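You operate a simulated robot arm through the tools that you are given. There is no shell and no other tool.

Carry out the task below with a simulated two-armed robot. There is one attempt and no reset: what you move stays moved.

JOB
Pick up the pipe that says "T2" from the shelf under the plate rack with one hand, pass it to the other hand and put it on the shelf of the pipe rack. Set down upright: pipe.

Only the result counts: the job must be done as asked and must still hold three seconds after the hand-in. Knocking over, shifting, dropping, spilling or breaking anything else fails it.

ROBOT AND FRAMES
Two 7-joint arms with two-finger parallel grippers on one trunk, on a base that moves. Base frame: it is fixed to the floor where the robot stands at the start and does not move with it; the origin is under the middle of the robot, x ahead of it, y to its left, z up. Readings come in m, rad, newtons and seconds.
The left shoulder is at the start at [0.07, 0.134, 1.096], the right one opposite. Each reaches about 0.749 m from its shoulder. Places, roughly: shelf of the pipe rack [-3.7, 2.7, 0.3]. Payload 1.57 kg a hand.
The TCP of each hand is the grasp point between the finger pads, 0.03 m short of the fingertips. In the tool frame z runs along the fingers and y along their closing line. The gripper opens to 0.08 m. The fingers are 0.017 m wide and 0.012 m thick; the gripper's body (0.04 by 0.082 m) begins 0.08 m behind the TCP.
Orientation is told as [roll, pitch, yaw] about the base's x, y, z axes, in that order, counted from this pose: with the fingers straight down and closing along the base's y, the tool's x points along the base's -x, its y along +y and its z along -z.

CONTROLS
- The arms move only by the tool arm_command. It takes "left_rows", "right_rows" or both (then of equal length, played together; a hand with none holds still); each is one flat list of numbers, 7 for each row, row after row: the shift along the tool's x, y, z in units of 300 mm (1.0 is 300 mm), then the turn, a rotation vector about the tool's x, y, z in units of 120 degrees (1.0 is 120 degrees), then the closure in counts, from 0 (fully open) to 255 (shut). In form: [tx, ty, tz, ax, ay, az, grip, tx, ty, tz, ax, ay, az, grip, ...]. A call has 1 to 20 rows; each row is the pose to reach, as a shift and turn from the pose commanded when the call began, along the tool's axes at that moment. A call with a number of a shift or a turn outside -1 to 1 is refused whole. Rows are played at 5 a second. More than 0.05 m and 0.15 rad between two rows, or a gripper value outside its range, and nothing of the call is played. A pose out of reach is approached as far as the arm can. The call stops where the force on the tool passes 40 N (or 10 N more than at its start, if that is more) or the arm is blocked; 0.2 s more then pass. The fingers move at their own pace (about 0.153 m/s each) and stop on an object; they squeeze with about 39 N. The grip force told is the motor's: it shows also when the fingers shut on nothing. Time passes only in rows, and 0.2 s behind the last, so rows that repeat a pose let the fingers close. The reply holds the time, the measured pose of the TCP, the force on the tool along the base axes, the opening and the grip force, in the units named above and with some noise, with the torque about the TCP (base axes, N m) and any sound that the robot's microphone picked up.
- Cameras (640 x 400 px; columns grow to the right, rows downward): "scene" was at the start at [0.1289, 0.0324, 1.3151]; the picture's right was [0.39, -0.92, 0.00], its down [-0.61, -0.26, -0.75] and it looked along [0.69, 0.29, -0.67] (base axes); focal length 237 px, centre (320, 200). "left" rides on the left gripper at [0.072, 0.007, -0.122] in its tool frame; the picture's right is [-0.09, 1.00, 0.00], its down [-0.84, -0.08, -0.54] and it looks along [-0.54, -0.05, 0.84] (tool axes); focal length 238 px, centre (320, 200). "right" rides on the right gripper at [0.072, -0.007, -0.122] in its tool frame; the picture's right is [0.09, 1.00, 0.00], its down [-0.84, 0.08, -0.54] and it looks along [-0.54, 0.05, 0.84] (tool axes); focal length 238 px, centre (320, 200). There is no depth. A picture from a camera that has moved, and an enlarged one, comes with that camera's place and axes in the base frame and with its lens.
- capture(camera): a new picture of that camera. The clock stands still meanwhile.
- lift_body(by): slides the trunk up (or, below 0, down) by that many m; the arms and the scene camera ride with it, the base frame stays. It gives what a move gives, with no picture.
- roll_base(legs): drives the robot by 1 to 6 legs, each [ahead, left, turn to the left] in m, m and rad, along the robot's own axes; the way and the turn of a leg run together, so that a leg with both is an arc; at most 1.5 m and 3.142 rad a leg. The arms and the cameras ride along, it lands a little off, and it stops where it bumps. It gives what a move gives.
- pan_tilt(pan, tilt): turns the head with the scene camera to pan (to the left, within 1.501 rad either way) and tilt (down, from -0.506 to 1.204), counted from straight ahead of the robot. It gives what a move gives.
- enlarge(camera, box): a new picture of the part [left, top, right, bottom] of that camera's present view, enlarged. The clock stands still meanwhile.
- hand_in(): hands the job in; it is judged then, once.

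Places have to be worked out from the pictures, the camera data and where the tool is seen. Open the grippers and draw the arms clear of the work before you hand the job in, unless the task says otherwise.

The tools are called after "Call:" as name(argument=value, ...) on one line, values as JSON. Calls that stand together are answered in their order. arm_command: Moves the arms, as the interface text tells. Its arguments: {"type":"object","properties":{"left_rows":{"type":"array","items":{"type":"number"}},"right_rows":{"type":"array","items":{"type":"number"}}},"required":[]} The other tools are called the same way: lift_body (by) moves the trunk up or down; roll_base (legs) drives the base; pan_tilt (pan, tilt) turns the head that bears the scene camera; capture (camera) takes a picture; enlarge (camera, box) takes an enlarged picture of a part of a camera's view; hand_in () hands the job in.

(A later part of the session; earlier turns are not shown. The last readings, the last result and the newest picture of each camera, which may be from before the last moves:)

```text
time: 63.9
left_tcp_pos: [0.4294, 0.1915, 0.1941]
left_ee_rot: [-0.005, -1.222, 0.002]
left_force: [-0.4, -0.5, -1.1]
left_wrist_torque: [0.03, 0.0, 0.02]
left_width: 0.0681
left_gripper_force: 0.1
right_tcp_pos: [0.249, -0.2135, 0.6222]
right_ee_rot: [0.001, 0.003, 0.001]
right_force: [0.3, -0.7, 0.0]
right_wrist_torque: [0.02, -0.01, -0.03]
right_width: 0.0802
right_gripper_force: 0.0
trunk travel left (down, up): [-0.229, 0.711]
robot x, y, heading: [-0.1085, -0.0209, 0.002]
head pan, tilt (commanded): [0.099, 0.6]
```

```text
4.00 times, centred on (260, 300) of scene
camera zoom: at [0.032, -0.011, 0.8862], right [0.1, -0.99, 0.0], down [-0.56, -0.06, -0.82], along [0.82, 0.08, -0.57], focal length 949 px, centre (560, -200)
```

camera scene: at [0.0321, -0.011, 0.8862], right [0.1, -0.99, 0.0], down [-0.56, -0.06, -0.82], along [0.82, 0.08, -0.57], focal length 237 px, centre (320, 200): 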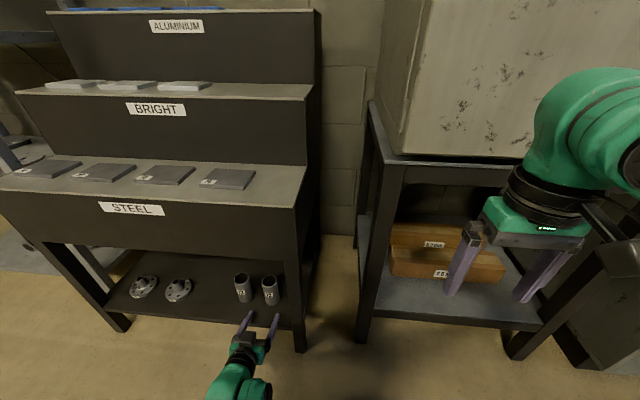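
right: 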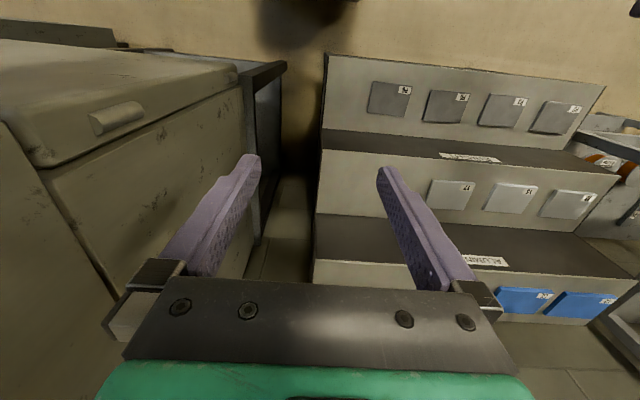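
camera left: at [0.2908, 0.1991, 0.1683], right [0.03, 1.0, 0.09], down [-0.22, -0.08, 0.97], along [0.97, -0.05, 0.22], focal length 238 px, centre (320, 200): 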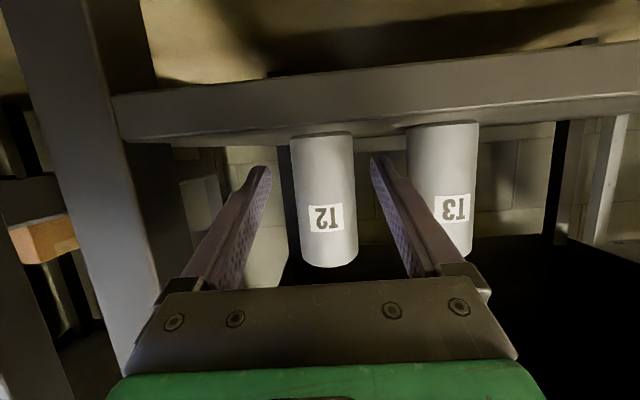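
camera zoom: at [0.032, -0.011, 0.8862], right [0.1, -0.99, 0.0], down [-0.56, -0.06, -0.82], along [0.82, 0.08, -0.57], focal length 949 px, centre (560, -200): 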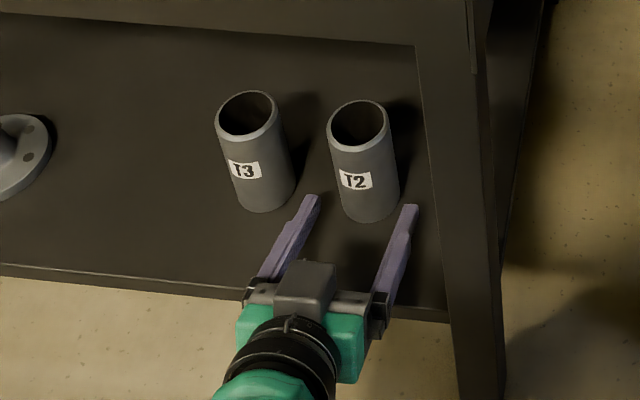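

Aligned; T2 axis at about (0.475, 0.1935). I move the last 4 cm and keep the fingers open, then check before closing.

Call:
arm_command(left_rows=[-0.0121, 0.0067, 0.0429, 0, 0, 0, 38, -0.0242, 0.0067, 0.0858, 0, 0, 0, 38, -0.0363, 0.0067, 0.1287, 0, 0, 0, 38])

Call:
capture(camera="left")

Call:
enlarge(camera="scene", box=[200, 250, 320, 350])

```text
time: 64.7
left_tcp_pos: [0.4707, 0.1948, 0.1925]
left_ee_rot: [-0.006, -1.224, -0.001]
left_force: [1.0, -0.2, 0.1]
left_wrist_torque: [-0.01, 0.0, 0.02]
left_width: 0.0681
left_gripper_force: 0.0
right_tcp_pos: [0.2471, -0.2147, 0.622]
right_ee_rot: [0.0, 0.003, 0.002]
right_force: [-0.6, -0.4, 1.2]
right_wrist_torque: [-0.01, -0.02, -0.01]
right_width: 0.08
right_gripper_force: 0.0
trunk travel left (down, up): [-0.229, 0.711]
robot x, y, heading: [-0.1073, -0.0198, 0.005]
head pan, tilt (commanded): [0.099, 0.6]
```

```text
taken
camera left: at [0.3317, 0.2012, 0.1654], right [0.03, 1.0, 0.09], down [-0.23, -0.08, 0.97], along [0.97, -0.05, 0.22], focal length 238 px, centre (320, 200)
```

left: 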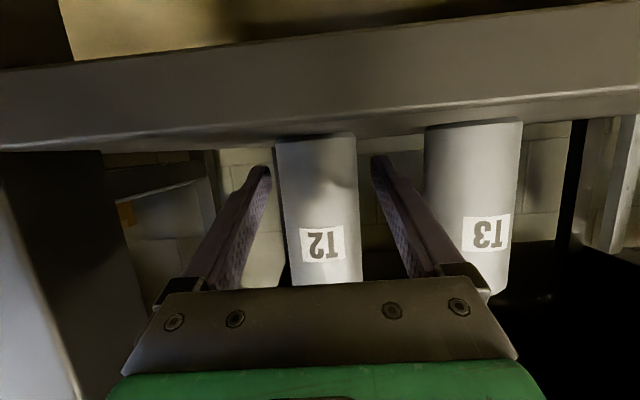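

```text
4.00 times, centred on (260, 300) of scene
camera zoom: at [0.032, -0.011, 0.8862], right [0.1, -0.99, 0.0], down [-0.56, -0.06, -0.82], along [0.82, 0.08, -0.57], focal length 949 px, centre (560, -200)
```

zoom: 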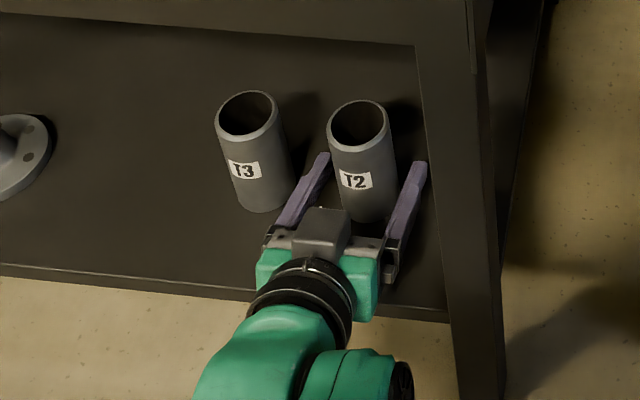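

Both fingers straddle T2 evenly with the pipe axis a few mm past the TCP. I close the left gripper.

Call:
arm_command(left_rows=[0, 0, 0, 0, 0, 0, 120, 0, 0, 0, 0, 0, 0, 255, 0, 0, 0, 0, 0, 0, 255, 0, 0, 0, 0, 0, 0, 255])

Call:
capture(camera="left")

Call:
enlarge(camera="scene", box=[200, 250, 320, 350])

```text
time: 65.7
left_tcp_pos: [0.4718, 0.1938, 0.1927]
left_ee_rot: [0.0, -1.226, 0.0]
left_force: [0.9, 1.4, -0.2]
left_wrist_torque: [0.15, -0.02, -0.02]
left_width: 0.0472
left_gripper_force: 39.6
right_tcp_pos: [0.247, -0.2134, 0.6226]
right_ee_rot: [0.001, 0.003, 0.003]
right_force: [-1.2, 0.4, -0.4]
right_wrist_torque: [-0.01, -0.02, 0.01]
right_width: 0.0801
right_gripper_force: 0.1
trunk travel left (down, up): [-0.229, 0.711]
robot x, y, heading: [-0.1073, -0.0212, 0.002]
head pan, tilt (commanded): [0.099, 0.6]
```

```text
taken
camera left: at [0.3316, 0.2012, 0.1655], right [0.03, 1.0, 0.09], down [-0.23, -0.08, 0.97], along [0.97, -0.05, 0.22], focal length 238 px, centre (320, 200)
```

left: 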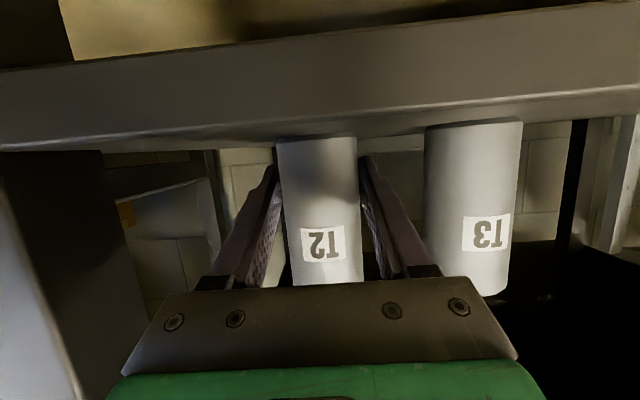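

```text
4.00 times, centred on (260, 300) of scene
camera zoom: at [0.0321, -0.011, 0.8862], right [0.1, -0.99, 0.0], down [-0.56, -0.06, -0.82], along [0.82, 0.08, -0.57], focal length 949 px, centre (560, -200)
```

zoom: 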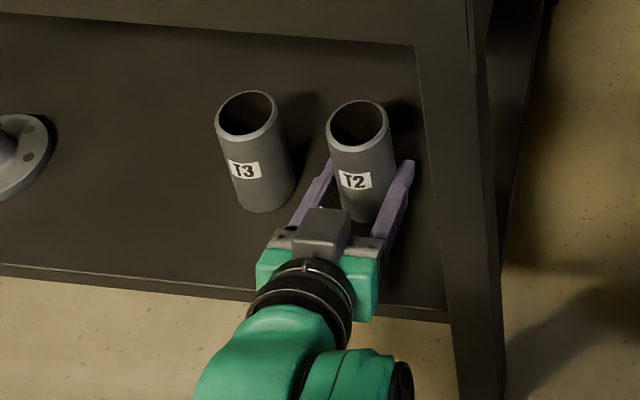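

Gripped at 0.0472 m width and about 39 N, T3 untouched. I lift straight up 5 cm.

Call:
arm_command(left_rows=[-0.0392, 0, -0.0143, 0, 0, 0, 255, -0.0783, 0, -0.0285, 0, 0, 0, 255, -0.1175, 0, -0.0428, 0, 0, 0, 255, -0.1567, 0, -0.057, 0, 0, 0, 255])

Call:
capture(camera="left")

Call:
enlarge(camera="scene", box=[200, 230, 320, 330])

```text
time: 66.7
left_tcp_pos: [0.4706, 0.193, 0.2416]
left_ee_rot: [-0.006, -1.222, 0.001]
left_force: [0.5, 0.2, -4.7]
left_wrist_torque: [0.11, 0.06, 0.0]
left_width: 0.0474
left_gripper_force: 38.9
right_tcp_pos: [0.2473, -0.213, 0.6225]
right_ee_rot: [0.0, 0.005, 0.001]
right_force: [-0.3, -0.5, 0.1]
right_wrist_torque: [-0.01, -0.01, 0.01]
right_width: 0.0799
right_gripper_force: 0.0
trunk travel left (down, up): [-0.229, 0.711]
robot x, y, heading: [-0.111, -0.0179, 0.005]
head pan, tilt (commanded): [0.099, 0.6]
```

```text
taken
camera left: at [0.331, 0.2012, 0.2159], right [0.03, 1.0, 0.09], down [-0.22, -0.08, 0.97], along [0.97, -0.05, 0.22], focal length 238 px, centre (320, 200)
```

left: 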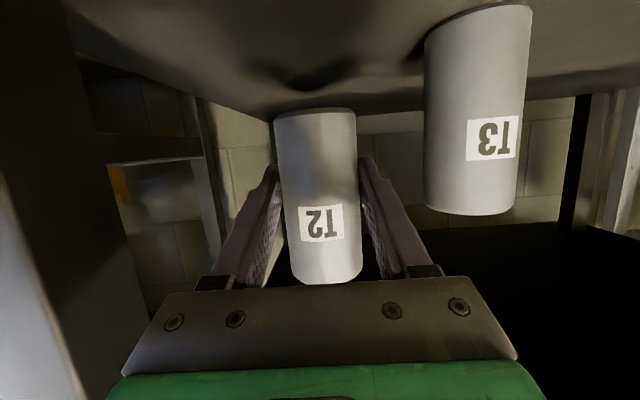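

```text
4.00 times, centred on (260, 280) of scene
camera zoom: at [0.0325, -0.0108, 0.8861], right [0.1, -0.99, 0.0], down [-0.56, -0.06, -0.82], along [0.82, 0.08, -0.57], focal length 949 px, centre (560, -120)
```

zoom: 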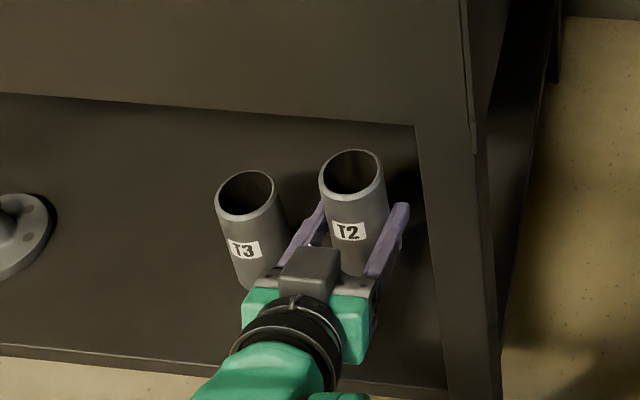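

T2 is off the shelf (about 4.7 N load) and still upright, though it sits about 1 cm lower in the fingers than at closing. I back the base straight out 0.45 m.

Call:
roll_base(legs=[[-0.45, 0.0, 0.0]])

Call:
capture(camera="left")

Call:
capture(camera="scene")

```text
time: 69.5
left_tcp_pos: [0.0183, 0.1886, 0.2422]
left_ee_rot: [-0.003, -1.224, -0.013]
left_force: [0.3, 0.9, -4.3]
left_wrist_torque: [0.01, 0.06, -0.02]
left_width: 0.0473
left_gripper_force: 38.9
right_tcp_pos: [-0.2108, -0.2163, 0.6226]
right_ee_rot: [0.001, 0.003, -0.013]
right_force: [0.4, 0.0, -1.1]
right_wrist_torque: [0.04, 0.01, -0.03]
right_width: 0.0799
right_gripper_force: 0.1
trunk travel left (down, up): [-0.229, 0.711]
robot x, y, heading: [-0.5631, -0.0192, -0.012]
head pan, tilt (commanded): [0.099, 0.6]
```

```text
taken
camera left: at [-0.121, 0.1973, 0.216], right [0.05, 1.0, 0.09], down [-0.23, -0.07, 0.97], along [0.97, -0.07, 0.22], focal length 238 px, centre (320, 200)
```

left: 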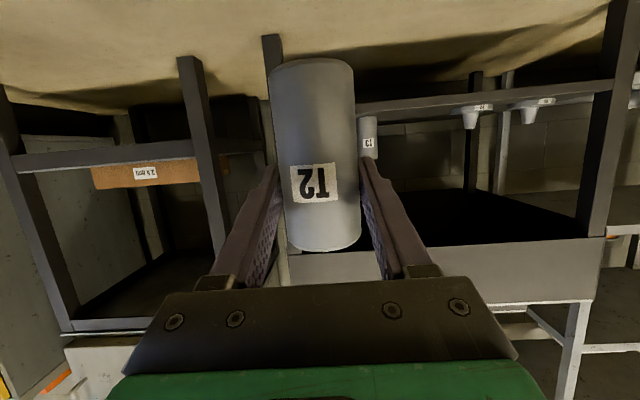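

```text
taken
camera scene: at [-0.4226, -0.0108, 0.8861], right [0.09, -1.0, 0.0], down [-0.56, -0.05, -0.82], along [0.82, 0.07, -0.57], focal length 237 px, centre (320, 200)
```

scene: 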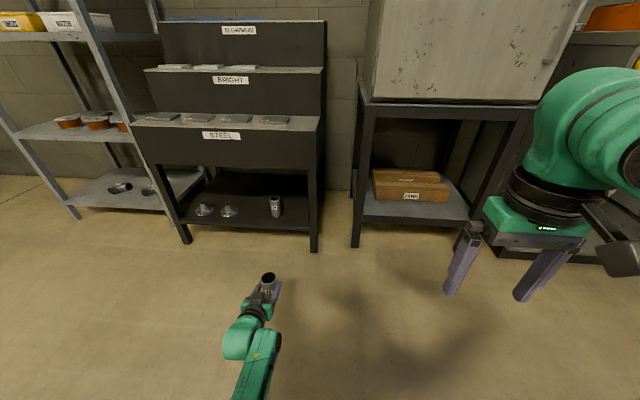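

The label has moved again in the wrist view: the pipe is creeping down through the pads at about 9 mm/s while held vertical, with about 3.5 cm left above the grip. I roll the left hand 90° at once, so the pipe lies horizontal and rests on a finger instead of on friction.

Call:
arm_command(left_rows=[0, 0, 0, 0, 0, -0.0685, 255, 0, 0, 0, 0, 0, -0.137, 255, 0, 0, 0, 0, 0, -0.2055, 255, 0, 0, 0, 0, 0, -0.274, 255, 0, 0, 0, 0, 0, -0.3425, 255, 0, 0, 0, 0, 0, -0.411, 255, 0, 0, 0, 0, 0, -0.4795, 255, 0, 0, 0, 0, 0, -0.548, 255, 0, 0, 0, 0, 0, -0.6165, 255, 0, 0, 0, 0, 0, -0.685, 255, 0, 0, 0, 0, 0, -0.75, 255])

Call:
capture(camera="left")

Call:
capture(camera="scene")

```text
time: 72.1
left_tcp_pos: [0.0104, 0.2353, 0.2361]
left_ee_rot: [-1.205, -0.098, 1.566]
left_force: [-1.1, 0.4, -4.4]
left_wrist_torque: [0.06, 0.05, 0.02]
left_width: 0.0473
left_gripper_force: 38.9
right_tcp_pos: [-0.2113, -0.2163, 0.6205]
right_ee_rot: [0.001, 0.002, -0.014]
right_force: [0.2, -0.5, -0.9]
right_wrist_torque: [-0.03, 0.02, -0.01]
right_width: 0.08
right_gripper_force: 0.0
trunk travel left (down, up): [-0.229, 0.711]
robot x, y, heading: [-0.5611, -0.0167, -0.01]
head pan, tilt (commanded): [0.099, 0.6]
stopped in row 11 (left hand): the arm was blocked; the commanded pose is now the measured one
```

```text
taken
camera left: at [-0.1057, 0.1612, 0.267], right [-0.36, 0.18, -0.92], down [-0.47, 0.81, 0.34], along [0.81, 0.56, -0.2], focal length 238 px, centre (320, 200)
```

left: 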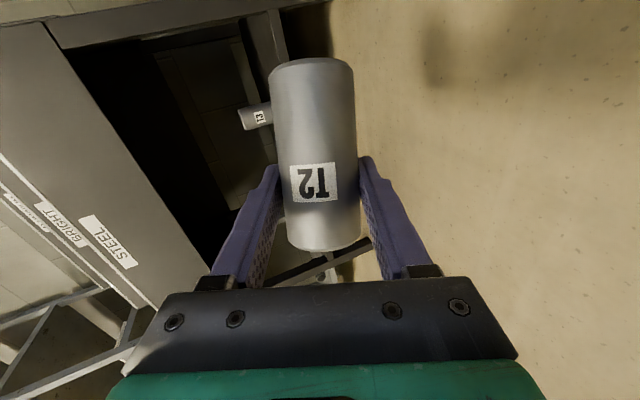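

```text
taken
camera scene: at [-0.4225, -0.0107, 0.8861], right [0.09, -1.0, 0.0], down [-0.56, -0.05, -0.82], along [0.82, 0.07, -0.57], focal length 237 px, centre (320, 200)
```

scene: 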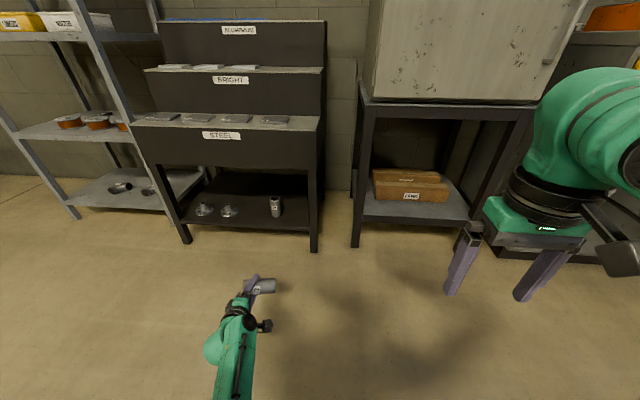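

The pipe hasn't moved in the fingers during the roll, so lying horizontal holds it. I raise the trunk 0.2 m to get clear of the floor and check it again.

Call:
lift_body(by=0.2)

Call:
capture(camera="left")

```text
time: 74.2
left_tcp_pos: [0.0115, 0.2354, 0.4374]
left_ee_rot: [-1.206, -0.095, 1.565]
left_force: [0.6, 0.5, -3.7]
left_wrist_torque: [0.09, 0.06, -0.01]
left_width: 0.047
left_gripper_force: 39.7
right_tcp_pos: [-0.2099, -0.216, 0.8221]
right_ee_rot: [-0.002, 0.003, -0.013]
right_force: [-0.7, 0.0, -0.9]
right_wrist_torque: [0.0, 0.01, 0.03]
right_width: 0.08
right_gripper_force: 0.1
trunk travel left (down, up): [-0.429, 0.511]
robot x, y, heading: [-0.5644, -0.0167, -0.014]
head pan, tilt (commanded): [0.099, 0.6]
```

```text
taken
camera left: at [-0.1051, 0.1607, 0.4676], right [-0.35, 0.18, -0.92], down [-0.47, 0.81, 0.34], along [0.81, 0.56, -0.2], focal length 238 px, centre (320, 200)
```

left: 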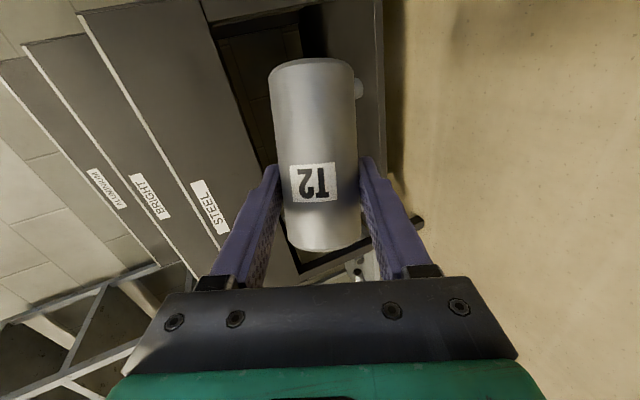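

The pipe stays put. Now I swing the left hand inwards so its fingers point right across the front of the robot, half of the way first.

Call:
arm_command(left_rows=[0.0494, -0.034, -0.0574, 0.0145, 0.0622, 0.0084, 255, 0.0988, -0.068, -0.1148, 0.029, 0.1244, 0.0167, 255, 0.1482, -0.102, -0.1722, 0.0435, 0.1866, 0.0251, 255, 0.1977, -0.136, -0.2297, 0.058, 0.2488, 0.0334, 255, 0.2471, -0.17, -0.2871, 0.0724, 0.311, 0.0418, 255, 0.2965, -0.204, -0.3445, 0.0869, 0.3733, 0.0502, 255])

Call:
capture(camera="scene")

Call:
capture(camera="left")

```text
time: 75.6
left_tcp_pos: [-0.0646, 0.1345, 0.5243]
left_ee_rot: [-1.374, 0.028, 0.785]
left_force: [-0.3, -0.2, -3.6]
left_wrist_torque: [0.15, 0.0, -0.01]
left_width: 0.0471
left_gripper_force: 38.4
right_tcp_pos: [-0.211, -0.216, 0.8222]
right_ee_rot: [0.002, 0.005, -0.013]
right_force: [-0.6, -0.2, 0.4]
right_wrist_torque: [-0.01, -0.04, -0.02]
right_width: 0.0797
right_gripper_force: 0.1
trunk travel left (down, up): [-0.429, 0.511]
robot x, y, heading: [-0.5644, -0.0186, -0.006]
head pan, tilt (commanded): [0.099, 0.6]
```

```text
taken
camera scene: at [-0.4226, -0.0108, 1.0861], right [0.09, -1.0, 0.0], down [-0.56, -0.05, -0.82], along [0.82, 0.07, -0.57], focal length 237 px, centre (320, 200)
```

scene: 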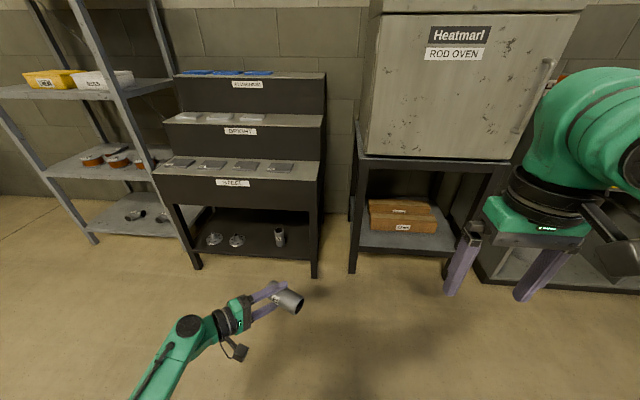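

```text
taken
camera left: at [-0.2003, 0.1704, 0.5434], right [-0.09, 0.18, -0.98], down [0.23, 0.96, 0.16], along [0.97, -0.21, -0.13], focal length 238 px, centre (320, 200)
```

left: 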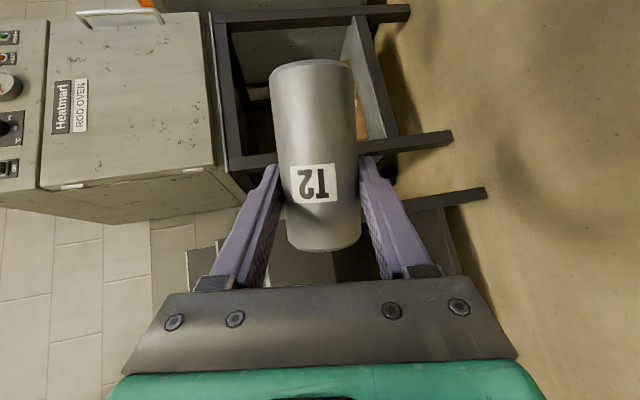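

Good. I do the second half of that swing.

Call:
arm_command(left_rows=[0.07, -0.0455, -0.003, 0.0145, 0.0622, 0.0084, 255, 0.14, -0.091, -0.006, 0.029, 0.1244, 0.0167, 255, 0.21, -0.1365, -0.009, 0.0435, 0.1866, 0.0251, 255, 0.28, -0.182, -0.012, 0.058, 0.2488, 0.0334, 255, 0.35, -0.2275, -0.015, 0.0724, 0.311, 0.0418, 255, 0.42, -0.273, -0.018, 0.0869, 0.3733, 0.0502, 255])

Call:
capture(camera="scene")

Call:
capture(camera="left")

```text
time: 77.0
left_tcp_pos: [-0.1449, 0.0426, 0.608]
left_ee_rot: [-1.575, -0.004, -0.003]
left_force: [-0.3, -1.3, -3.1]
left_wrist_torque: [0.06, -0.03, -0.02]
left_width: 0.0473
left_gripper_force: 38.3
right_tcp_pos: [-0.21, -0.2153, 0.8222]
right_ee_rot: [0.0, 0.004, -0.012]
right_force: [0.0, 0.3, -0.4]
right_wrist_torque: [0.0, -0.01, 0.0]
right_width: 0.0805
right_gripper_force: 0.0
trunk travel left (down, up): [-0.429, 0.511]
robot x, y, heading: [-0.5598, -0.0192, -0.008]
head pan, tilt (commanded): [0.099, 0.6]
```

```text
taken
camera scene: at [-0.4225, -0.0111, 1.0861], right [0.09, -1.0, 0.0], down [-0.56, -0.05, -0.82], along [0.82, 0.07, -0.57], focal length 237 px, centre (320, 200)
```

scene: 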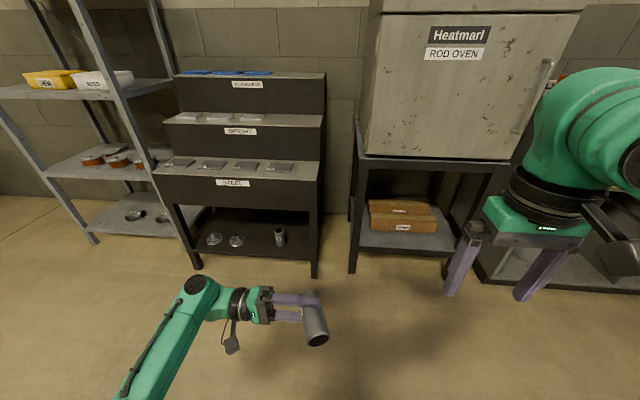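

```text
taken
camera left: at [-0.2156, 0.1648, 0.5999], right [0.09, -0.01, -1.0], down [0.84, 0.54, 0.08], along [0.54, -0.84, 0.06], focal length 238 px, centre (320, 200)
```

left: 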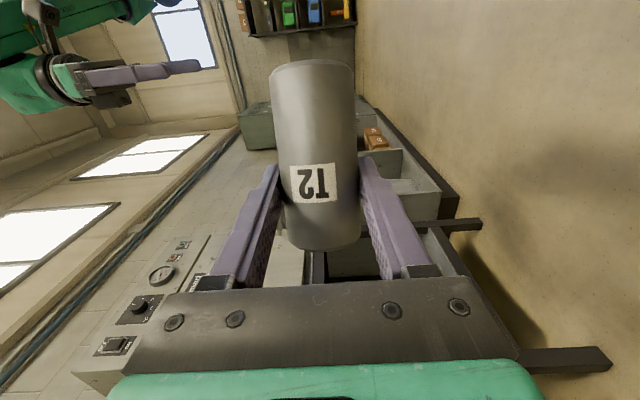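

Left hand is now pointing right with the pipe horizontal, its bottom end towards the robot and the grip 33 mm from its top. I bring the right hand up opposite it with closing line vertical, still about 20 cm clear, while yawing the left slightly inwards.

Call:
arm_command(left_rows=[-0.0061, 0, -0.0007, 0, 0.013, 0, 255, -0.0122, 0, -0.0015, 0, 0.026, 0, 255, -0.0183, 0, -0.0022, 0, 0.0391, 0, 255, -0.0244, 0, -0.0029, 0, 0.0521, 0, 255, -0.0305, 0, -0.0036, 0, 0.0651, 0, 255, -0.0365, 0, -0.0044, 0, 0.0781, 0, 255, -0.0426, 0, -0.0051, 0, 0.0911, 0, 255, -0.0487, 0, -0.0058, 0, 0.1041, 0, 255, -0.0548, 0, -0.0065, 0, 0.1172, 0, 255, -0.0609, 0, -0.0073, 0, 0.1302, 0, 255, -0.067, 0, -0.008, 0, 0.1432, 0, 255], right_rows=[-0.0273, -0.0011, 0.0303, -0.0675, 0.0115, -0.0115, 0, -0.0545, -0.0022, 0.0605, -0.1349, 0.0231, -0.023, 0, -0.0818, -0.0033, 0.0908, -0.2024, 0.0346, -0.0345, 0, -0.1091, -0.0044, 0.1211, -0.2699, 0.0461, -0.046, 0, -0.1364, -0.0055, 0.1514, -0.3374, 0.0576, -0.0575, 0, -0.1636, -0.0065, 0.1816, -0.4048, 0.0692, -0.0691, 0, -0.1909, -0.0076, 0.2119, -0.4723, 0.0807, -0.0806, 0, -0.2182, -0.0087, 0.2422, -0.5398, 0.0922, -0.0921, 0, -0.2455, -0.0098, 0.2725, -0.6073, 0.1037, -0.1036, 0, -0.2727, -0.0109, 0.3027, -0.6747, 0.1153, -0.1151, 0, -0.3, -0.012, 0.333, -0.7422, 0.1268, -0.1266, 0])

Call:
capture(camera="scene")

Call:
capture(camera="right")

Call:
capture(camera="left")

```text
time: 79.4
left_tcp_pos: [-0.122, 0.0443, 0.6065]
left_ee_rot: [-1.576, -0.003, -0.303]
left_force: [0.2, 0.7, -4.6]
left_wrist_torque: [0.02, -0.04, 0.02]
left_width: 0.0471
left_gripper_force: 39.4
right_tcp_pos: [-0.1197, -0.2212, 0.7208]
right_ee_rot: [1.574, 0.003, 0.326]
right_force: [-0.3, 0.0, 0.0]
right_wrist_torque: [-0.01, 0.01, 0.0]
right_width: 0.08
right_gripper_force: 0.0
trunk travel left (down, up): [-0.429, 0.511]
robot x, y, heading: [-0.5637, -0.0165, -0.011]
head pan, tilt (commanded): [0.099, 0.6]
```

```text
taken
camera scene: at [-0.4218, -0.011, 1.086], right [0.09, -1.0, 0.0], down [-0.56, -0.05, -0.82], along [0.82, 0.07, -0.57], focal length 237 px, centre (320, 200)
```

scene: 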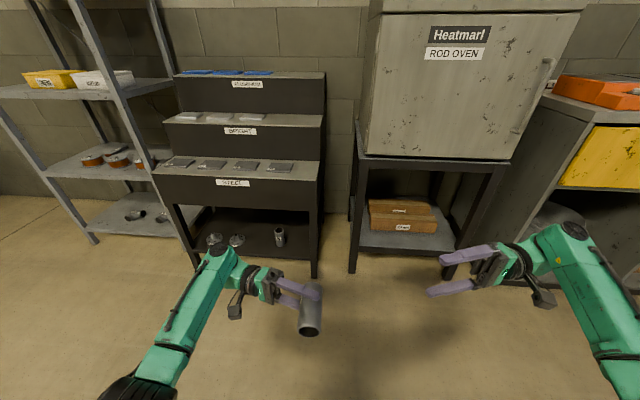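

```text
taken
camera right: at [-0.148, -0.3598, 0.7143], right [-0.08, -0.03, 1.0], down [0.97, -0.24, 0.07], along [0.24, 0.97, 0.05], focal length 238 px, centre (320, 200)
```

right: 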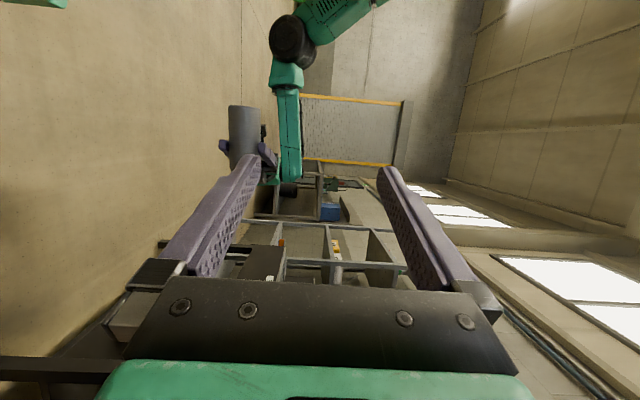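

```text
taken
camera left: at [-0.1552, 0.1821, 0.6001], right [0.09, -0.03, -1.0], down [0.96, 0.27, 0.08], along [0.26, -0.96, 0.06], focal length 238 px, centre (320, 200)
```

left: 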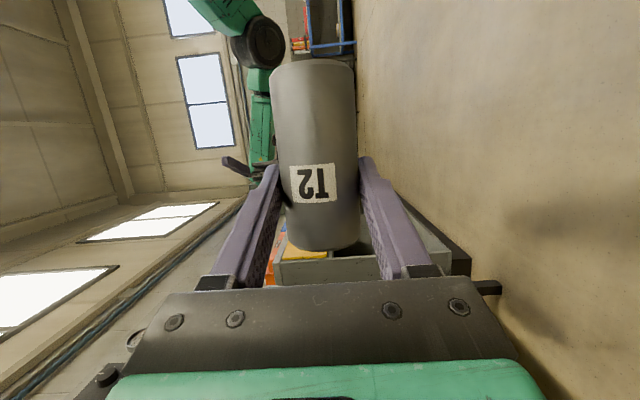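

Both hands face each other nicely. I enlarge the pipe in the right and scene views to pin its pose before approaching.

Call:
enlarge(camera="right", box=[200, 80, 320, 200])

Call:
enlarge(camera="scene", box=[220, 250, 380, 350])

```text
3.33 times, centred on (260, 140) of right
camera zoom: at [-0.148, -0.3598, 0.7143], right [-0.08, -0.03, 1.0], down [0.97, -0.24, 0.07], along [0.24, 0.97, 0.05], focal length 794 px, centre (520, 400)
```

zoom: 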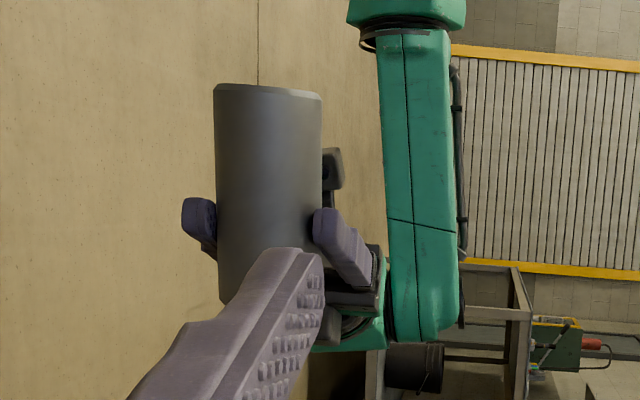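

```text
4.00 times, centred on (300, 300) of scene
camera zoom: at [-0.4218, -0.011, 1.086], right [0.09, -1.0, 0.0], down [-0.56, -0.05, -0.82], along [0.82, 0.07, -0.57], focal length 949 px, centre (400, -200)
```

zoom: 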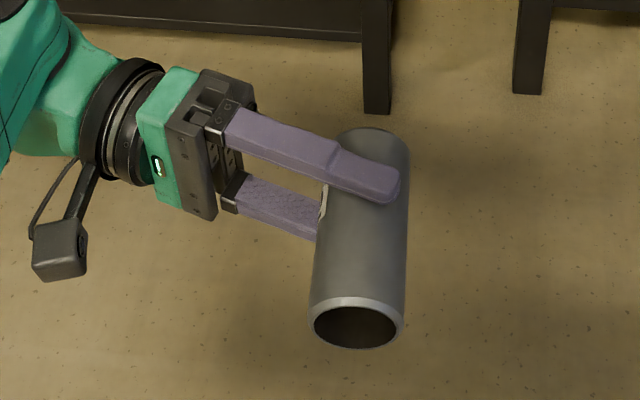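

All three cameras put the pipe's bottom end near (-0.186, 0.032, 0.6065), axis nearly along x. I move the right hand to a pre-grasp 10 cm short of the pipe's lower part.

Call:
arm_command(right_rows=[-0.0283, -0.0762, 0.0981, 0, 0, 0, 0, -0.0566, -0.1524, 0.1962, 0, 0, 0, 0, -0.0848, -0.2286, 0.2942, 0, 0, 0, 0, -0.1131, -0.3048, 0.3923, 0, 0, 0, 0, -0.1414, -0.381, 0.4904, 0, 0, 0, 0])

Call:
enlarge(camera="scene", box=[260, 250, 420, 350])

Call:
capture(camera="right")

```text
time: 80.6
left_tcp_pos: [-0.124, 0.0448, 0.6083]
left_ee_rot: [-1.575, -0.003, -0.301]
left_force: [-0.3, 0.4, -4.3]
left_wrist_torque: [0.06, -0.06, 0.0]
left_width: 0.0472
left_gripper_force: 38.6
right_tcp_pos: [-0.1277, -0.0681, 0.6076]
right_ee_rot: [1.571, 0.004, 0.327]
right_force: [0.7, -0.7, 0.2]
right_wrist_torque: [0.0, 0.01, 0.04]
right_width: 0.0799
right_gripper_force: 0.0
trunk travel left (down, up): [-0.429, 0.511]
robot x, y, heading: [-0.5637, -0.018, -0.014]
head pan, tilt (commanded): [0.099, 0.6]
```

```text
4.00 times, centred on (340, 300) of scene
camera zoom: at [-0.4223, -0.0106, 1.0861], right [0.09, -1.0, 0.0], down [-0.56, -0.05, -0.82], along [0.82, 0.07, -0.57], focal length 949 px, centre (240, -200)
```

zoom: 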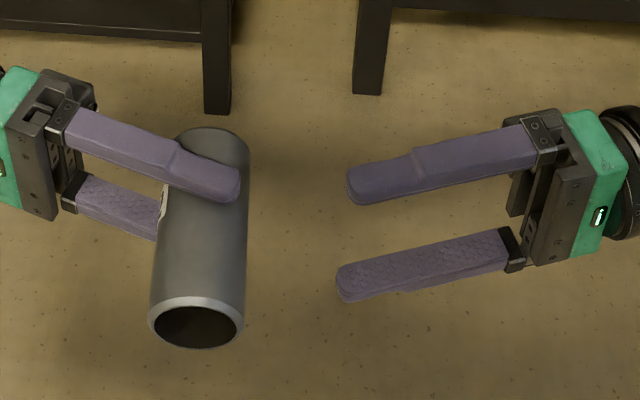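

```text
taken
camera right: at [-0.1558, -0.2066, 0.6019], right [-0.08, -0.03, 1.0], down [0.97, -0.24, 0.07], along [0.24, 0.97, 0.05], focal length 238 px, centre (320, 200)
```

right: 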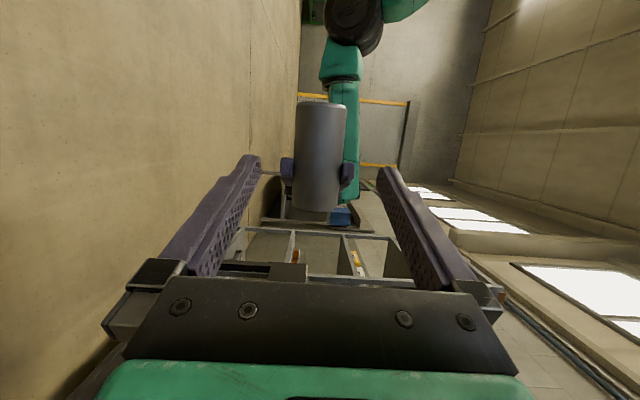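

Call:
enlarge(camera="right", box=[250, 80, 390, 220])

```text
2.86 times, centred on (320, 150) of right
camera zoom: at [-0.1558, -0.2066, 0.6019], right [-0.08, -0.03, 1.0], down [0.97, -0.24, 0.07], along [0.24, 0.97, 0.05], focal length 681 px, centre (320, 343)
```

zoom: 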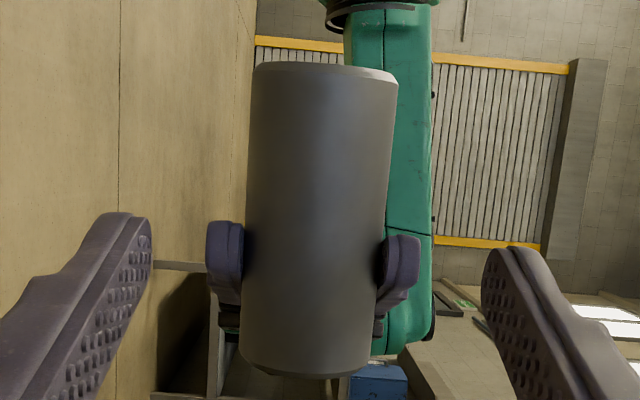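

The measured gap between right fingers' path and the left fingertips is about 9 mm, and heights match within 2 mm. I advance the right hand 10 cm along its fingers, open.

Call:
arm_command(right_rows=[0, 0, 0.0842, 0, 0, 0, 0, 0, 0, 0.1684, 0, 0, 0, 0, 0, 0, 0.2525, 0, 0, 0, 0, 0, 0, 0.3367, 0, 0, 0, 0])

Call:
enlarge(camera="scene", box=[260, 250, 420, 350])

Call:
capture(camera="right")

```text
time: 81.6
left_tcp_pos: [-0.124, 0.0451, 0.6082]
left_ee_rot: [-1.575, -0.002, -0.303]
left_force: [0.4, -0.9, -4.6]
left_wrist_torque: [0.0, -0.07, 0.0]
left_width: 0.0473
left_gripper_force: 39.2
right_tcp_pos: [-0.1622, 0.0289, 0.6081]
right_ee_rot: [1.57, 0.004, 0.328]
right_force: [1.1, 0.2, -0.6]
right_wrist_torque: [-0.01, 0.01, 0.0]
right_width: 0.08
right_gripper_force: 0.0
trunk travel left (down, up): [-0.429, 0.511]
robot x, y, heading: [-0.5635, -0.0177, -0.006]
head pan, tilt (commanded): [0.099, 0.6]
```

```text
4.00 times, centred on (340, 300) of scene
camera zoom: at [-0.4226, -0.0107, 1.0861], right [0.09, -1.0, 0.0], down [-0.56, -0.05, -0.82], along [0.82, 0.07, -0.57], focal length 949 px, centre (240, -200)
```

zoom: 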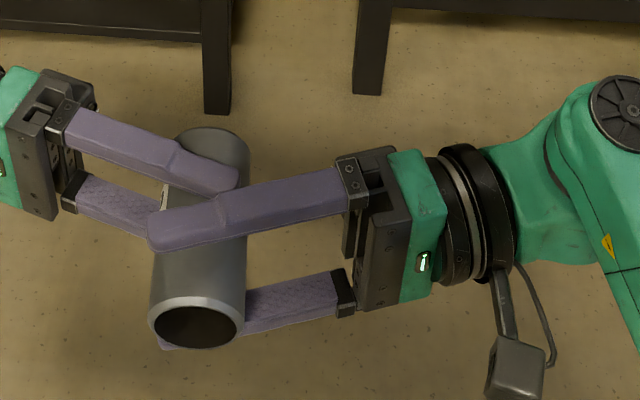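

```text
taken
camera right: at [-0.1897, -0.11, 0.6015], right [-0.08, -0.03, 1.0], down [0.97, -0.25, 0.07], along [0.24, 0.97, 0.05], focal length 238 px, centre (320, 200)
```

right: 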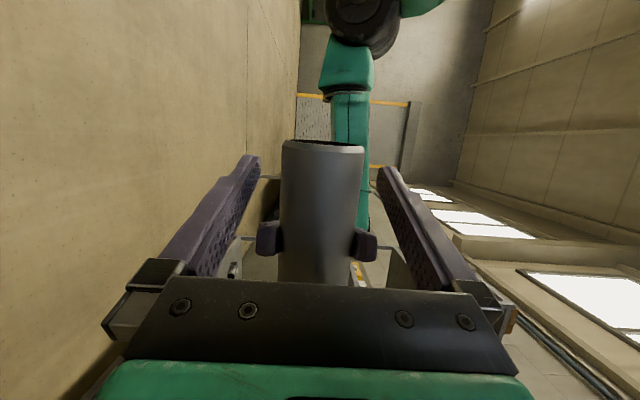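

The right fingers straddle the pipe's lower part, centred, with left fingers clear. I close the right gripper while the left keeps holding.

Call:
arm_command(right_rows=[0, 0, 0, 0, 0, 0, 80, 0, 0, 0, 0, 0, 0, 255, 0, 0, 0, 0, 0, 0, 255, 0, 0, 0, 0, 0, 0, 255, 0, 0, 0, 0, 0, 0, 255])

Call:
enlarge(camera="scene", box=[260, 250, 420, 350])

Call:
capture(camera="right")

```text
time: 82.8
left_tcp_pos: [-0.1221, 0.0438, 0.6077]
left_ee_rot: [-1.576, -0.002, -0.301]
left_force: [1.6, -4.0, -6.2]
left_wrist_torque: [0.03, 0.05, 0.14]
left_width: 0.047
left_gripper_force: 39.4
right_tcp_pos: [-0.1605, 0.0295, 0.6082]
right_ee_rot: [1.572, 0.004, 0.327]
right_force: [-2.1, 2.3, 2.7]
right_wrist_torque: [0.05, -0.22, 0.05]
right_width: 0.0472
right_gripper_force: 38.9
trunk travel left (down, up): [-0.429, 0.511]
robot x, y, heading: [-0.5578, -0.0177, -0.009]
head pan, tilt (commanded): [0.099, 0.6]
```

```text
4.00 times, centred on (340, 300) of scene
camera zoom: at [-0.4225, -0.0109, 1.0861], right [0.09, -1.0, 0.0], down [-0.56, -0.05, -0.82], along [0.82, 0.07, -0.57], focal length 949 px, centre (240, -200)
```

zoom: 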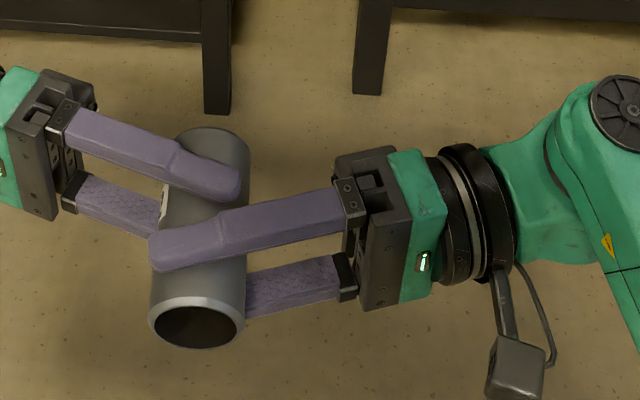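

```text
taken
camera right: at [-0.1896, -0.1102, 0.6015], right [-0.08, -0.03, 1.0], down [0.97, -0.24, 0.07], along [0.24, 0.97, 0.05], focal length 238 px, centre (320, 200)
```

right: 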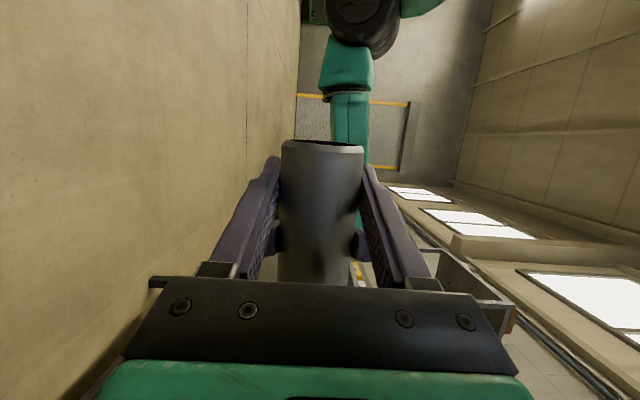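

Both hands hold the pipe firmly now. I open the left gripper in place.

Call:
arm_command(left_rows=[0, 0, 0, 0, 0, 0, 120, 0, 0, 0, 0, 0, 0, 0, 0, 0, 0, 0, 0, 0, 0])

Call:
enlarge(camera="scene", box=[260, 250, 420, 350])

Call:
capture(camera="right")

```text
time: 83.6
left_tcp_pos: [-0.1237, 0.0446, 0.6089]
left_ee_rot: [-1.575, -0.004, -0.303]
left_force: [0.2, 0.2, 0.1]
left_wrist_torque: [0.01, 0.02, -0.02]
left_width: 0.0802
left_gripper_force: 0.1
right_tcp_pos: [-0.1605, 0.0288, 0.6071]
right_ee_rot: [1.57, 0.004, 0.326]
right_force: [-0.3, -0.1, -1.1]
right_wrist_torque: [-0.04, 0.11, 0.02]
right_width: 0.0473
right_gripper_force: 38.6
trunk travel left (down, up): [-0.429, 0.511]
robot x, y, heading: [-0.5582, -0.0178, -0.011]
head pan, tilt (commanded): [0.099, 0.6]
```

```text
4.00 times, centred on (340, 300) of scene
camera zoom: at [-0.4225, -0.0109, 1.0861], right [0.09, -1.0, 0.0], down [-0.56, -0.05, -0.82], along [0.82, 0.07, -0.57], focal length 949 px, centre (240, -200)
```

zoom: 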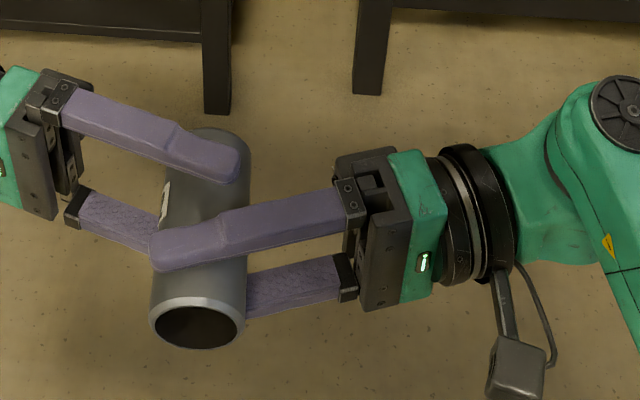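

```text
taken
camera right: at [-0.1896, -0.1105, 0.6012], right [-0.08, -0.03, 1.0], down [0.97, -0.24, 0.07], along [0.24, 0.97, 0.05], focal length 238 px, centre (320, 200)
```

right: 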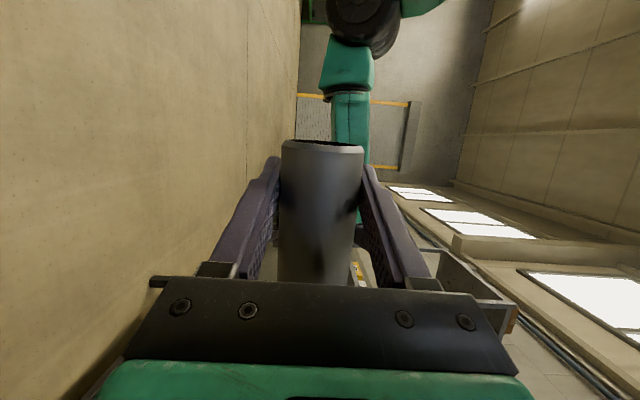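

The right hand carries the pipe alone. I draw the left hand straight back out.

Call:
arm_command(left_rows=[0, 0, -0.1, 0, 0, 0, 0, 0, 0, -0.2, 0, 0, 0, 0, 0, 0, -0.3, 0, 0, 0, 0, 0, 0, -0.4, 0, 0, 0, 0, 0, 0, -0.5, 0, 0, 0, 0])

Call:
capture(camera="scene")

Call:
capture(camera="right")

```text
time: 84.8
left_tcp_pos: [-0.0935, 0.1402, 0.6071]
left_ee_rot: [-1.574, -0.004, -0.299]
left_force: [-1.1, 0.9, 0.5]
left_wrist_torque: [0.02, 0.02, 0.03]
left_width: 0.0799
left_gripper_force: 0.2
left hand out of reach, approached as far as the arm can: row 4, 5
right_tcp_pos: [-0.1618, 0.029, 0.6073]
right_ee_rot: [1.572, 0.004, 0.326]
right_force: [0.4, -0.5, -0.1]
right_wrist_torque: [-0.05, 0.12, -0.03]
right_width: 0.0471
right_gripper_force: 39.2
trunk travel left (down, up): [-0.429, 0.511]
robot x, y, heading: [-0.5624, -0.0144, -0.012]
head pan, tilt (commanded): [0.099, 0.6]
```

```text
taken
camera scene: at [-0.4225, -0.0108, 1.0861], right [0.09, -1.0, 0.0], down [-0.56, -0.05, -0.82], along [0.82, 0.07, -0.57], focal length 237 px, centre (320, 200)
```

scene: 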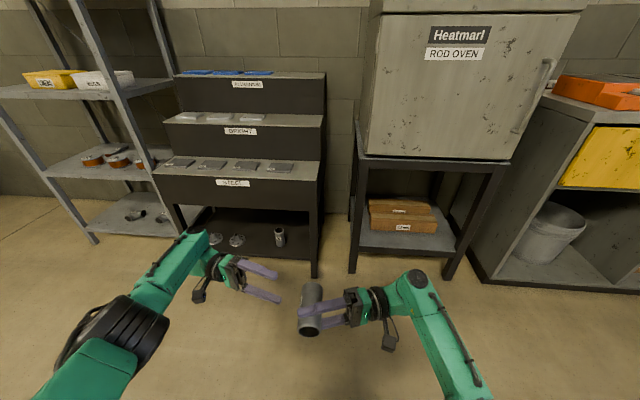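

```text
taken
camera right: at [-0.1895, -0.1102, 0.6013], right [-0.08, -0.03, 1.0], down [0.97, -0.24, 0.07], along [0.24, 0.97, 0.05], focal length 238 px, centre (320, 200)
```

right: 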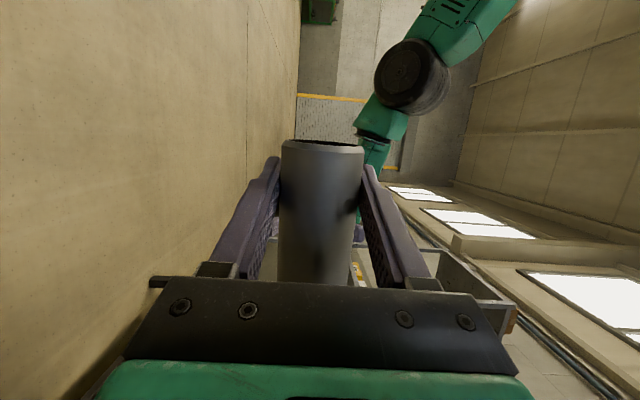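

Handover complete; the pipe sits steady in the right hand. I now fold the left arm back to a fingers-down pose at the left side, out of the way.

Call:
arm_command(left_rows=[0.0581, -0.0434, -0.0581, -0.0676, -0.0102, -0.0102, 0, 0.1162, -0.0867, -0.1162, -0.1352, -0.0204, -0.0204, 0, 0.1743, -0.1301, -0.1743, -0.2028, -0.0307, -0.0307, 0, 0.2324, -0.1735, -0.2324, -0.2704, -0.0409, -0.0409, 0, 0.2905, -0.2168, -0.2905, -0.338, -0.0511, -0.0511, 0, 0.3485, -0.2602, -0.3485, -0.4056, -0.0613, -0.0613, 0, 0.4066, -0.3035, -0.4066, -0.4732, -0.0715, -0.0715, 0, 0.4647, -0.3469, -0.4647, -0.5408, -0.0817, -0.0817, 0, 0.5228, -0.3903, -0.5228, -0.6084, -0.092, -0.092, 0, 0.5809, -0.4336, -0.5809, -0.676, -0.1022, -0.1022, 0, 0.639, -0.477, -0.639, -0.7436, -0.1124, -0.1124, 0])

Call:
capture(camera="scene")

Call:
capture(camera="right")

```text
time: 87.2
left_tcp_pos: [-0.2192, 0.3798, 0.7509]
left_ee_rot: [-0.003, -0.003, -0.001]
left_force: [0.0, 0.5, 0.6]
left_wrist_torque: [-0.02, 0.0, 0.0]
left_width: 0.0799
left_gripper_force: 0.0
right_tcp_pos: [-0.1605, 0.0278, 0.608]
right_ee_rot: [1.571, 0.003, 0.326]
right_force: [0.0, -0.4, 1.1]
right_wrist_torque: [-0.05, 0.05, 0.0]
right_width: 0.0471
right_gripper_force: 38.9
trunk travel left (down, up): [-0.429, 0.511]
robot x, y, heading: [-0.5625, -0.024, -0.009]
head pan, tilt (commanded): [0.099, 0.6]
```

```text
taken
camera scene: at [-0.4231, -0.0111, 1.0862], right [0.09, -1.0, 0.0], down [-0.56, -0.05, -0.83], along [0.82, 0.07, -0.56], focal length 237 px, centre (320, 200)
```

scene: 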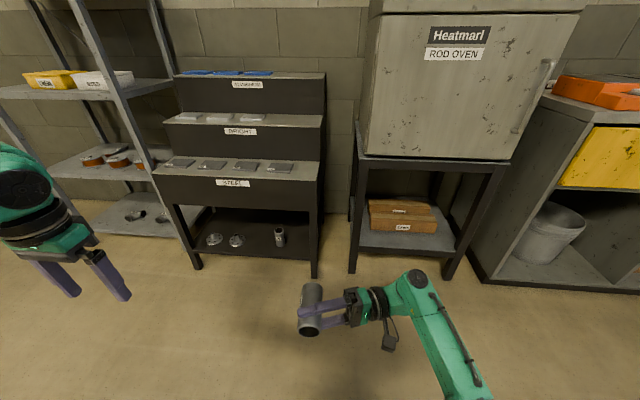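

```text
taken
camera right: at [-0.1898, -0.1105, 0.6015], right [-0.08, -0.03, 1.0], down [0.97, -0.24, 0.07], along [0.24, 0.97, 0.05], focal length 238 px, centre (320, 200)
```

right: 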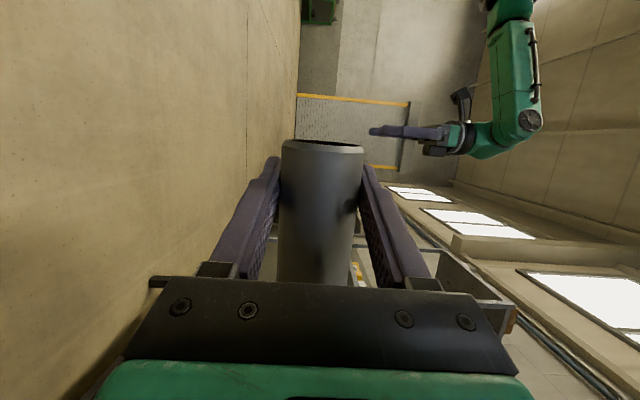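

Everything is steady. I turn and drive in stages towards the pipe rack, checking the grip after the first stage.

Call:
roll_base(legs=[[0.0, 0.0, 2.03], [0.6, 0.0, 0.0]])

Call:
capture(camera="right")

Call:
capture(camera="scene")

```text
time: 95.5
left_tcp_pos: [-1.3365, 0.6459, 0.7512]
left_ee_rot: [-0.007, -0.001, 2.041]
left_force: [-0.4, 0.3, 0.0]
left_wrist_torque: [-0.03, -0.03, 0.02]
left_width: 0.0799
left_gripper_force: 0.0
right_tcp_pos: [-1.0499, 0.8557, 0.607]
right_ee_rot: [1.574, 0.005, 2.368]
right_force: [0.1, 0.0, 0.2]
right_wrist_torque: [-0.04, -0.08, 0.01]
right_width: 0.0472
right_gripper_force: 39.2
trunk travel left (down, up): [-0.429, 0.511]
robot x, y, heading: [-0.8239, 0.5194, 2.034]
head pan, tilt (commanded): [0.099, 0.6]
```

```text
taken
camera right: at [-0.9128, 0.8926, 0.6012], right [0.06, -0.06, 1.0], down [-0.22, 0.97, 0.07], along [-0.97, -0.22, 0.05], focal length 238 px, centre (320, 200)
```

right: 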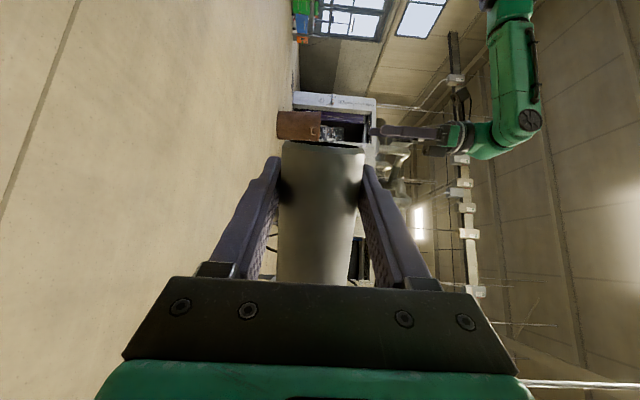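

```text
taken
camera scene: at [-0.8947, 0.6397, 1.0861], right [0.85, 0.53, 0.0], down [0.3, -0.48, -0.82], along [-0.44, 0.7, -0.57], focal length 237 px, centre (320, 200)
```

scene: 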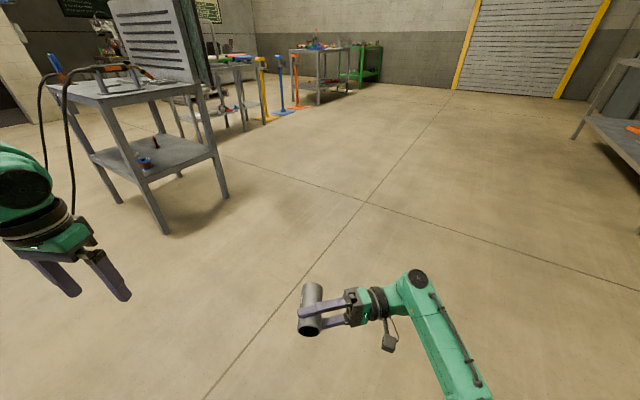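

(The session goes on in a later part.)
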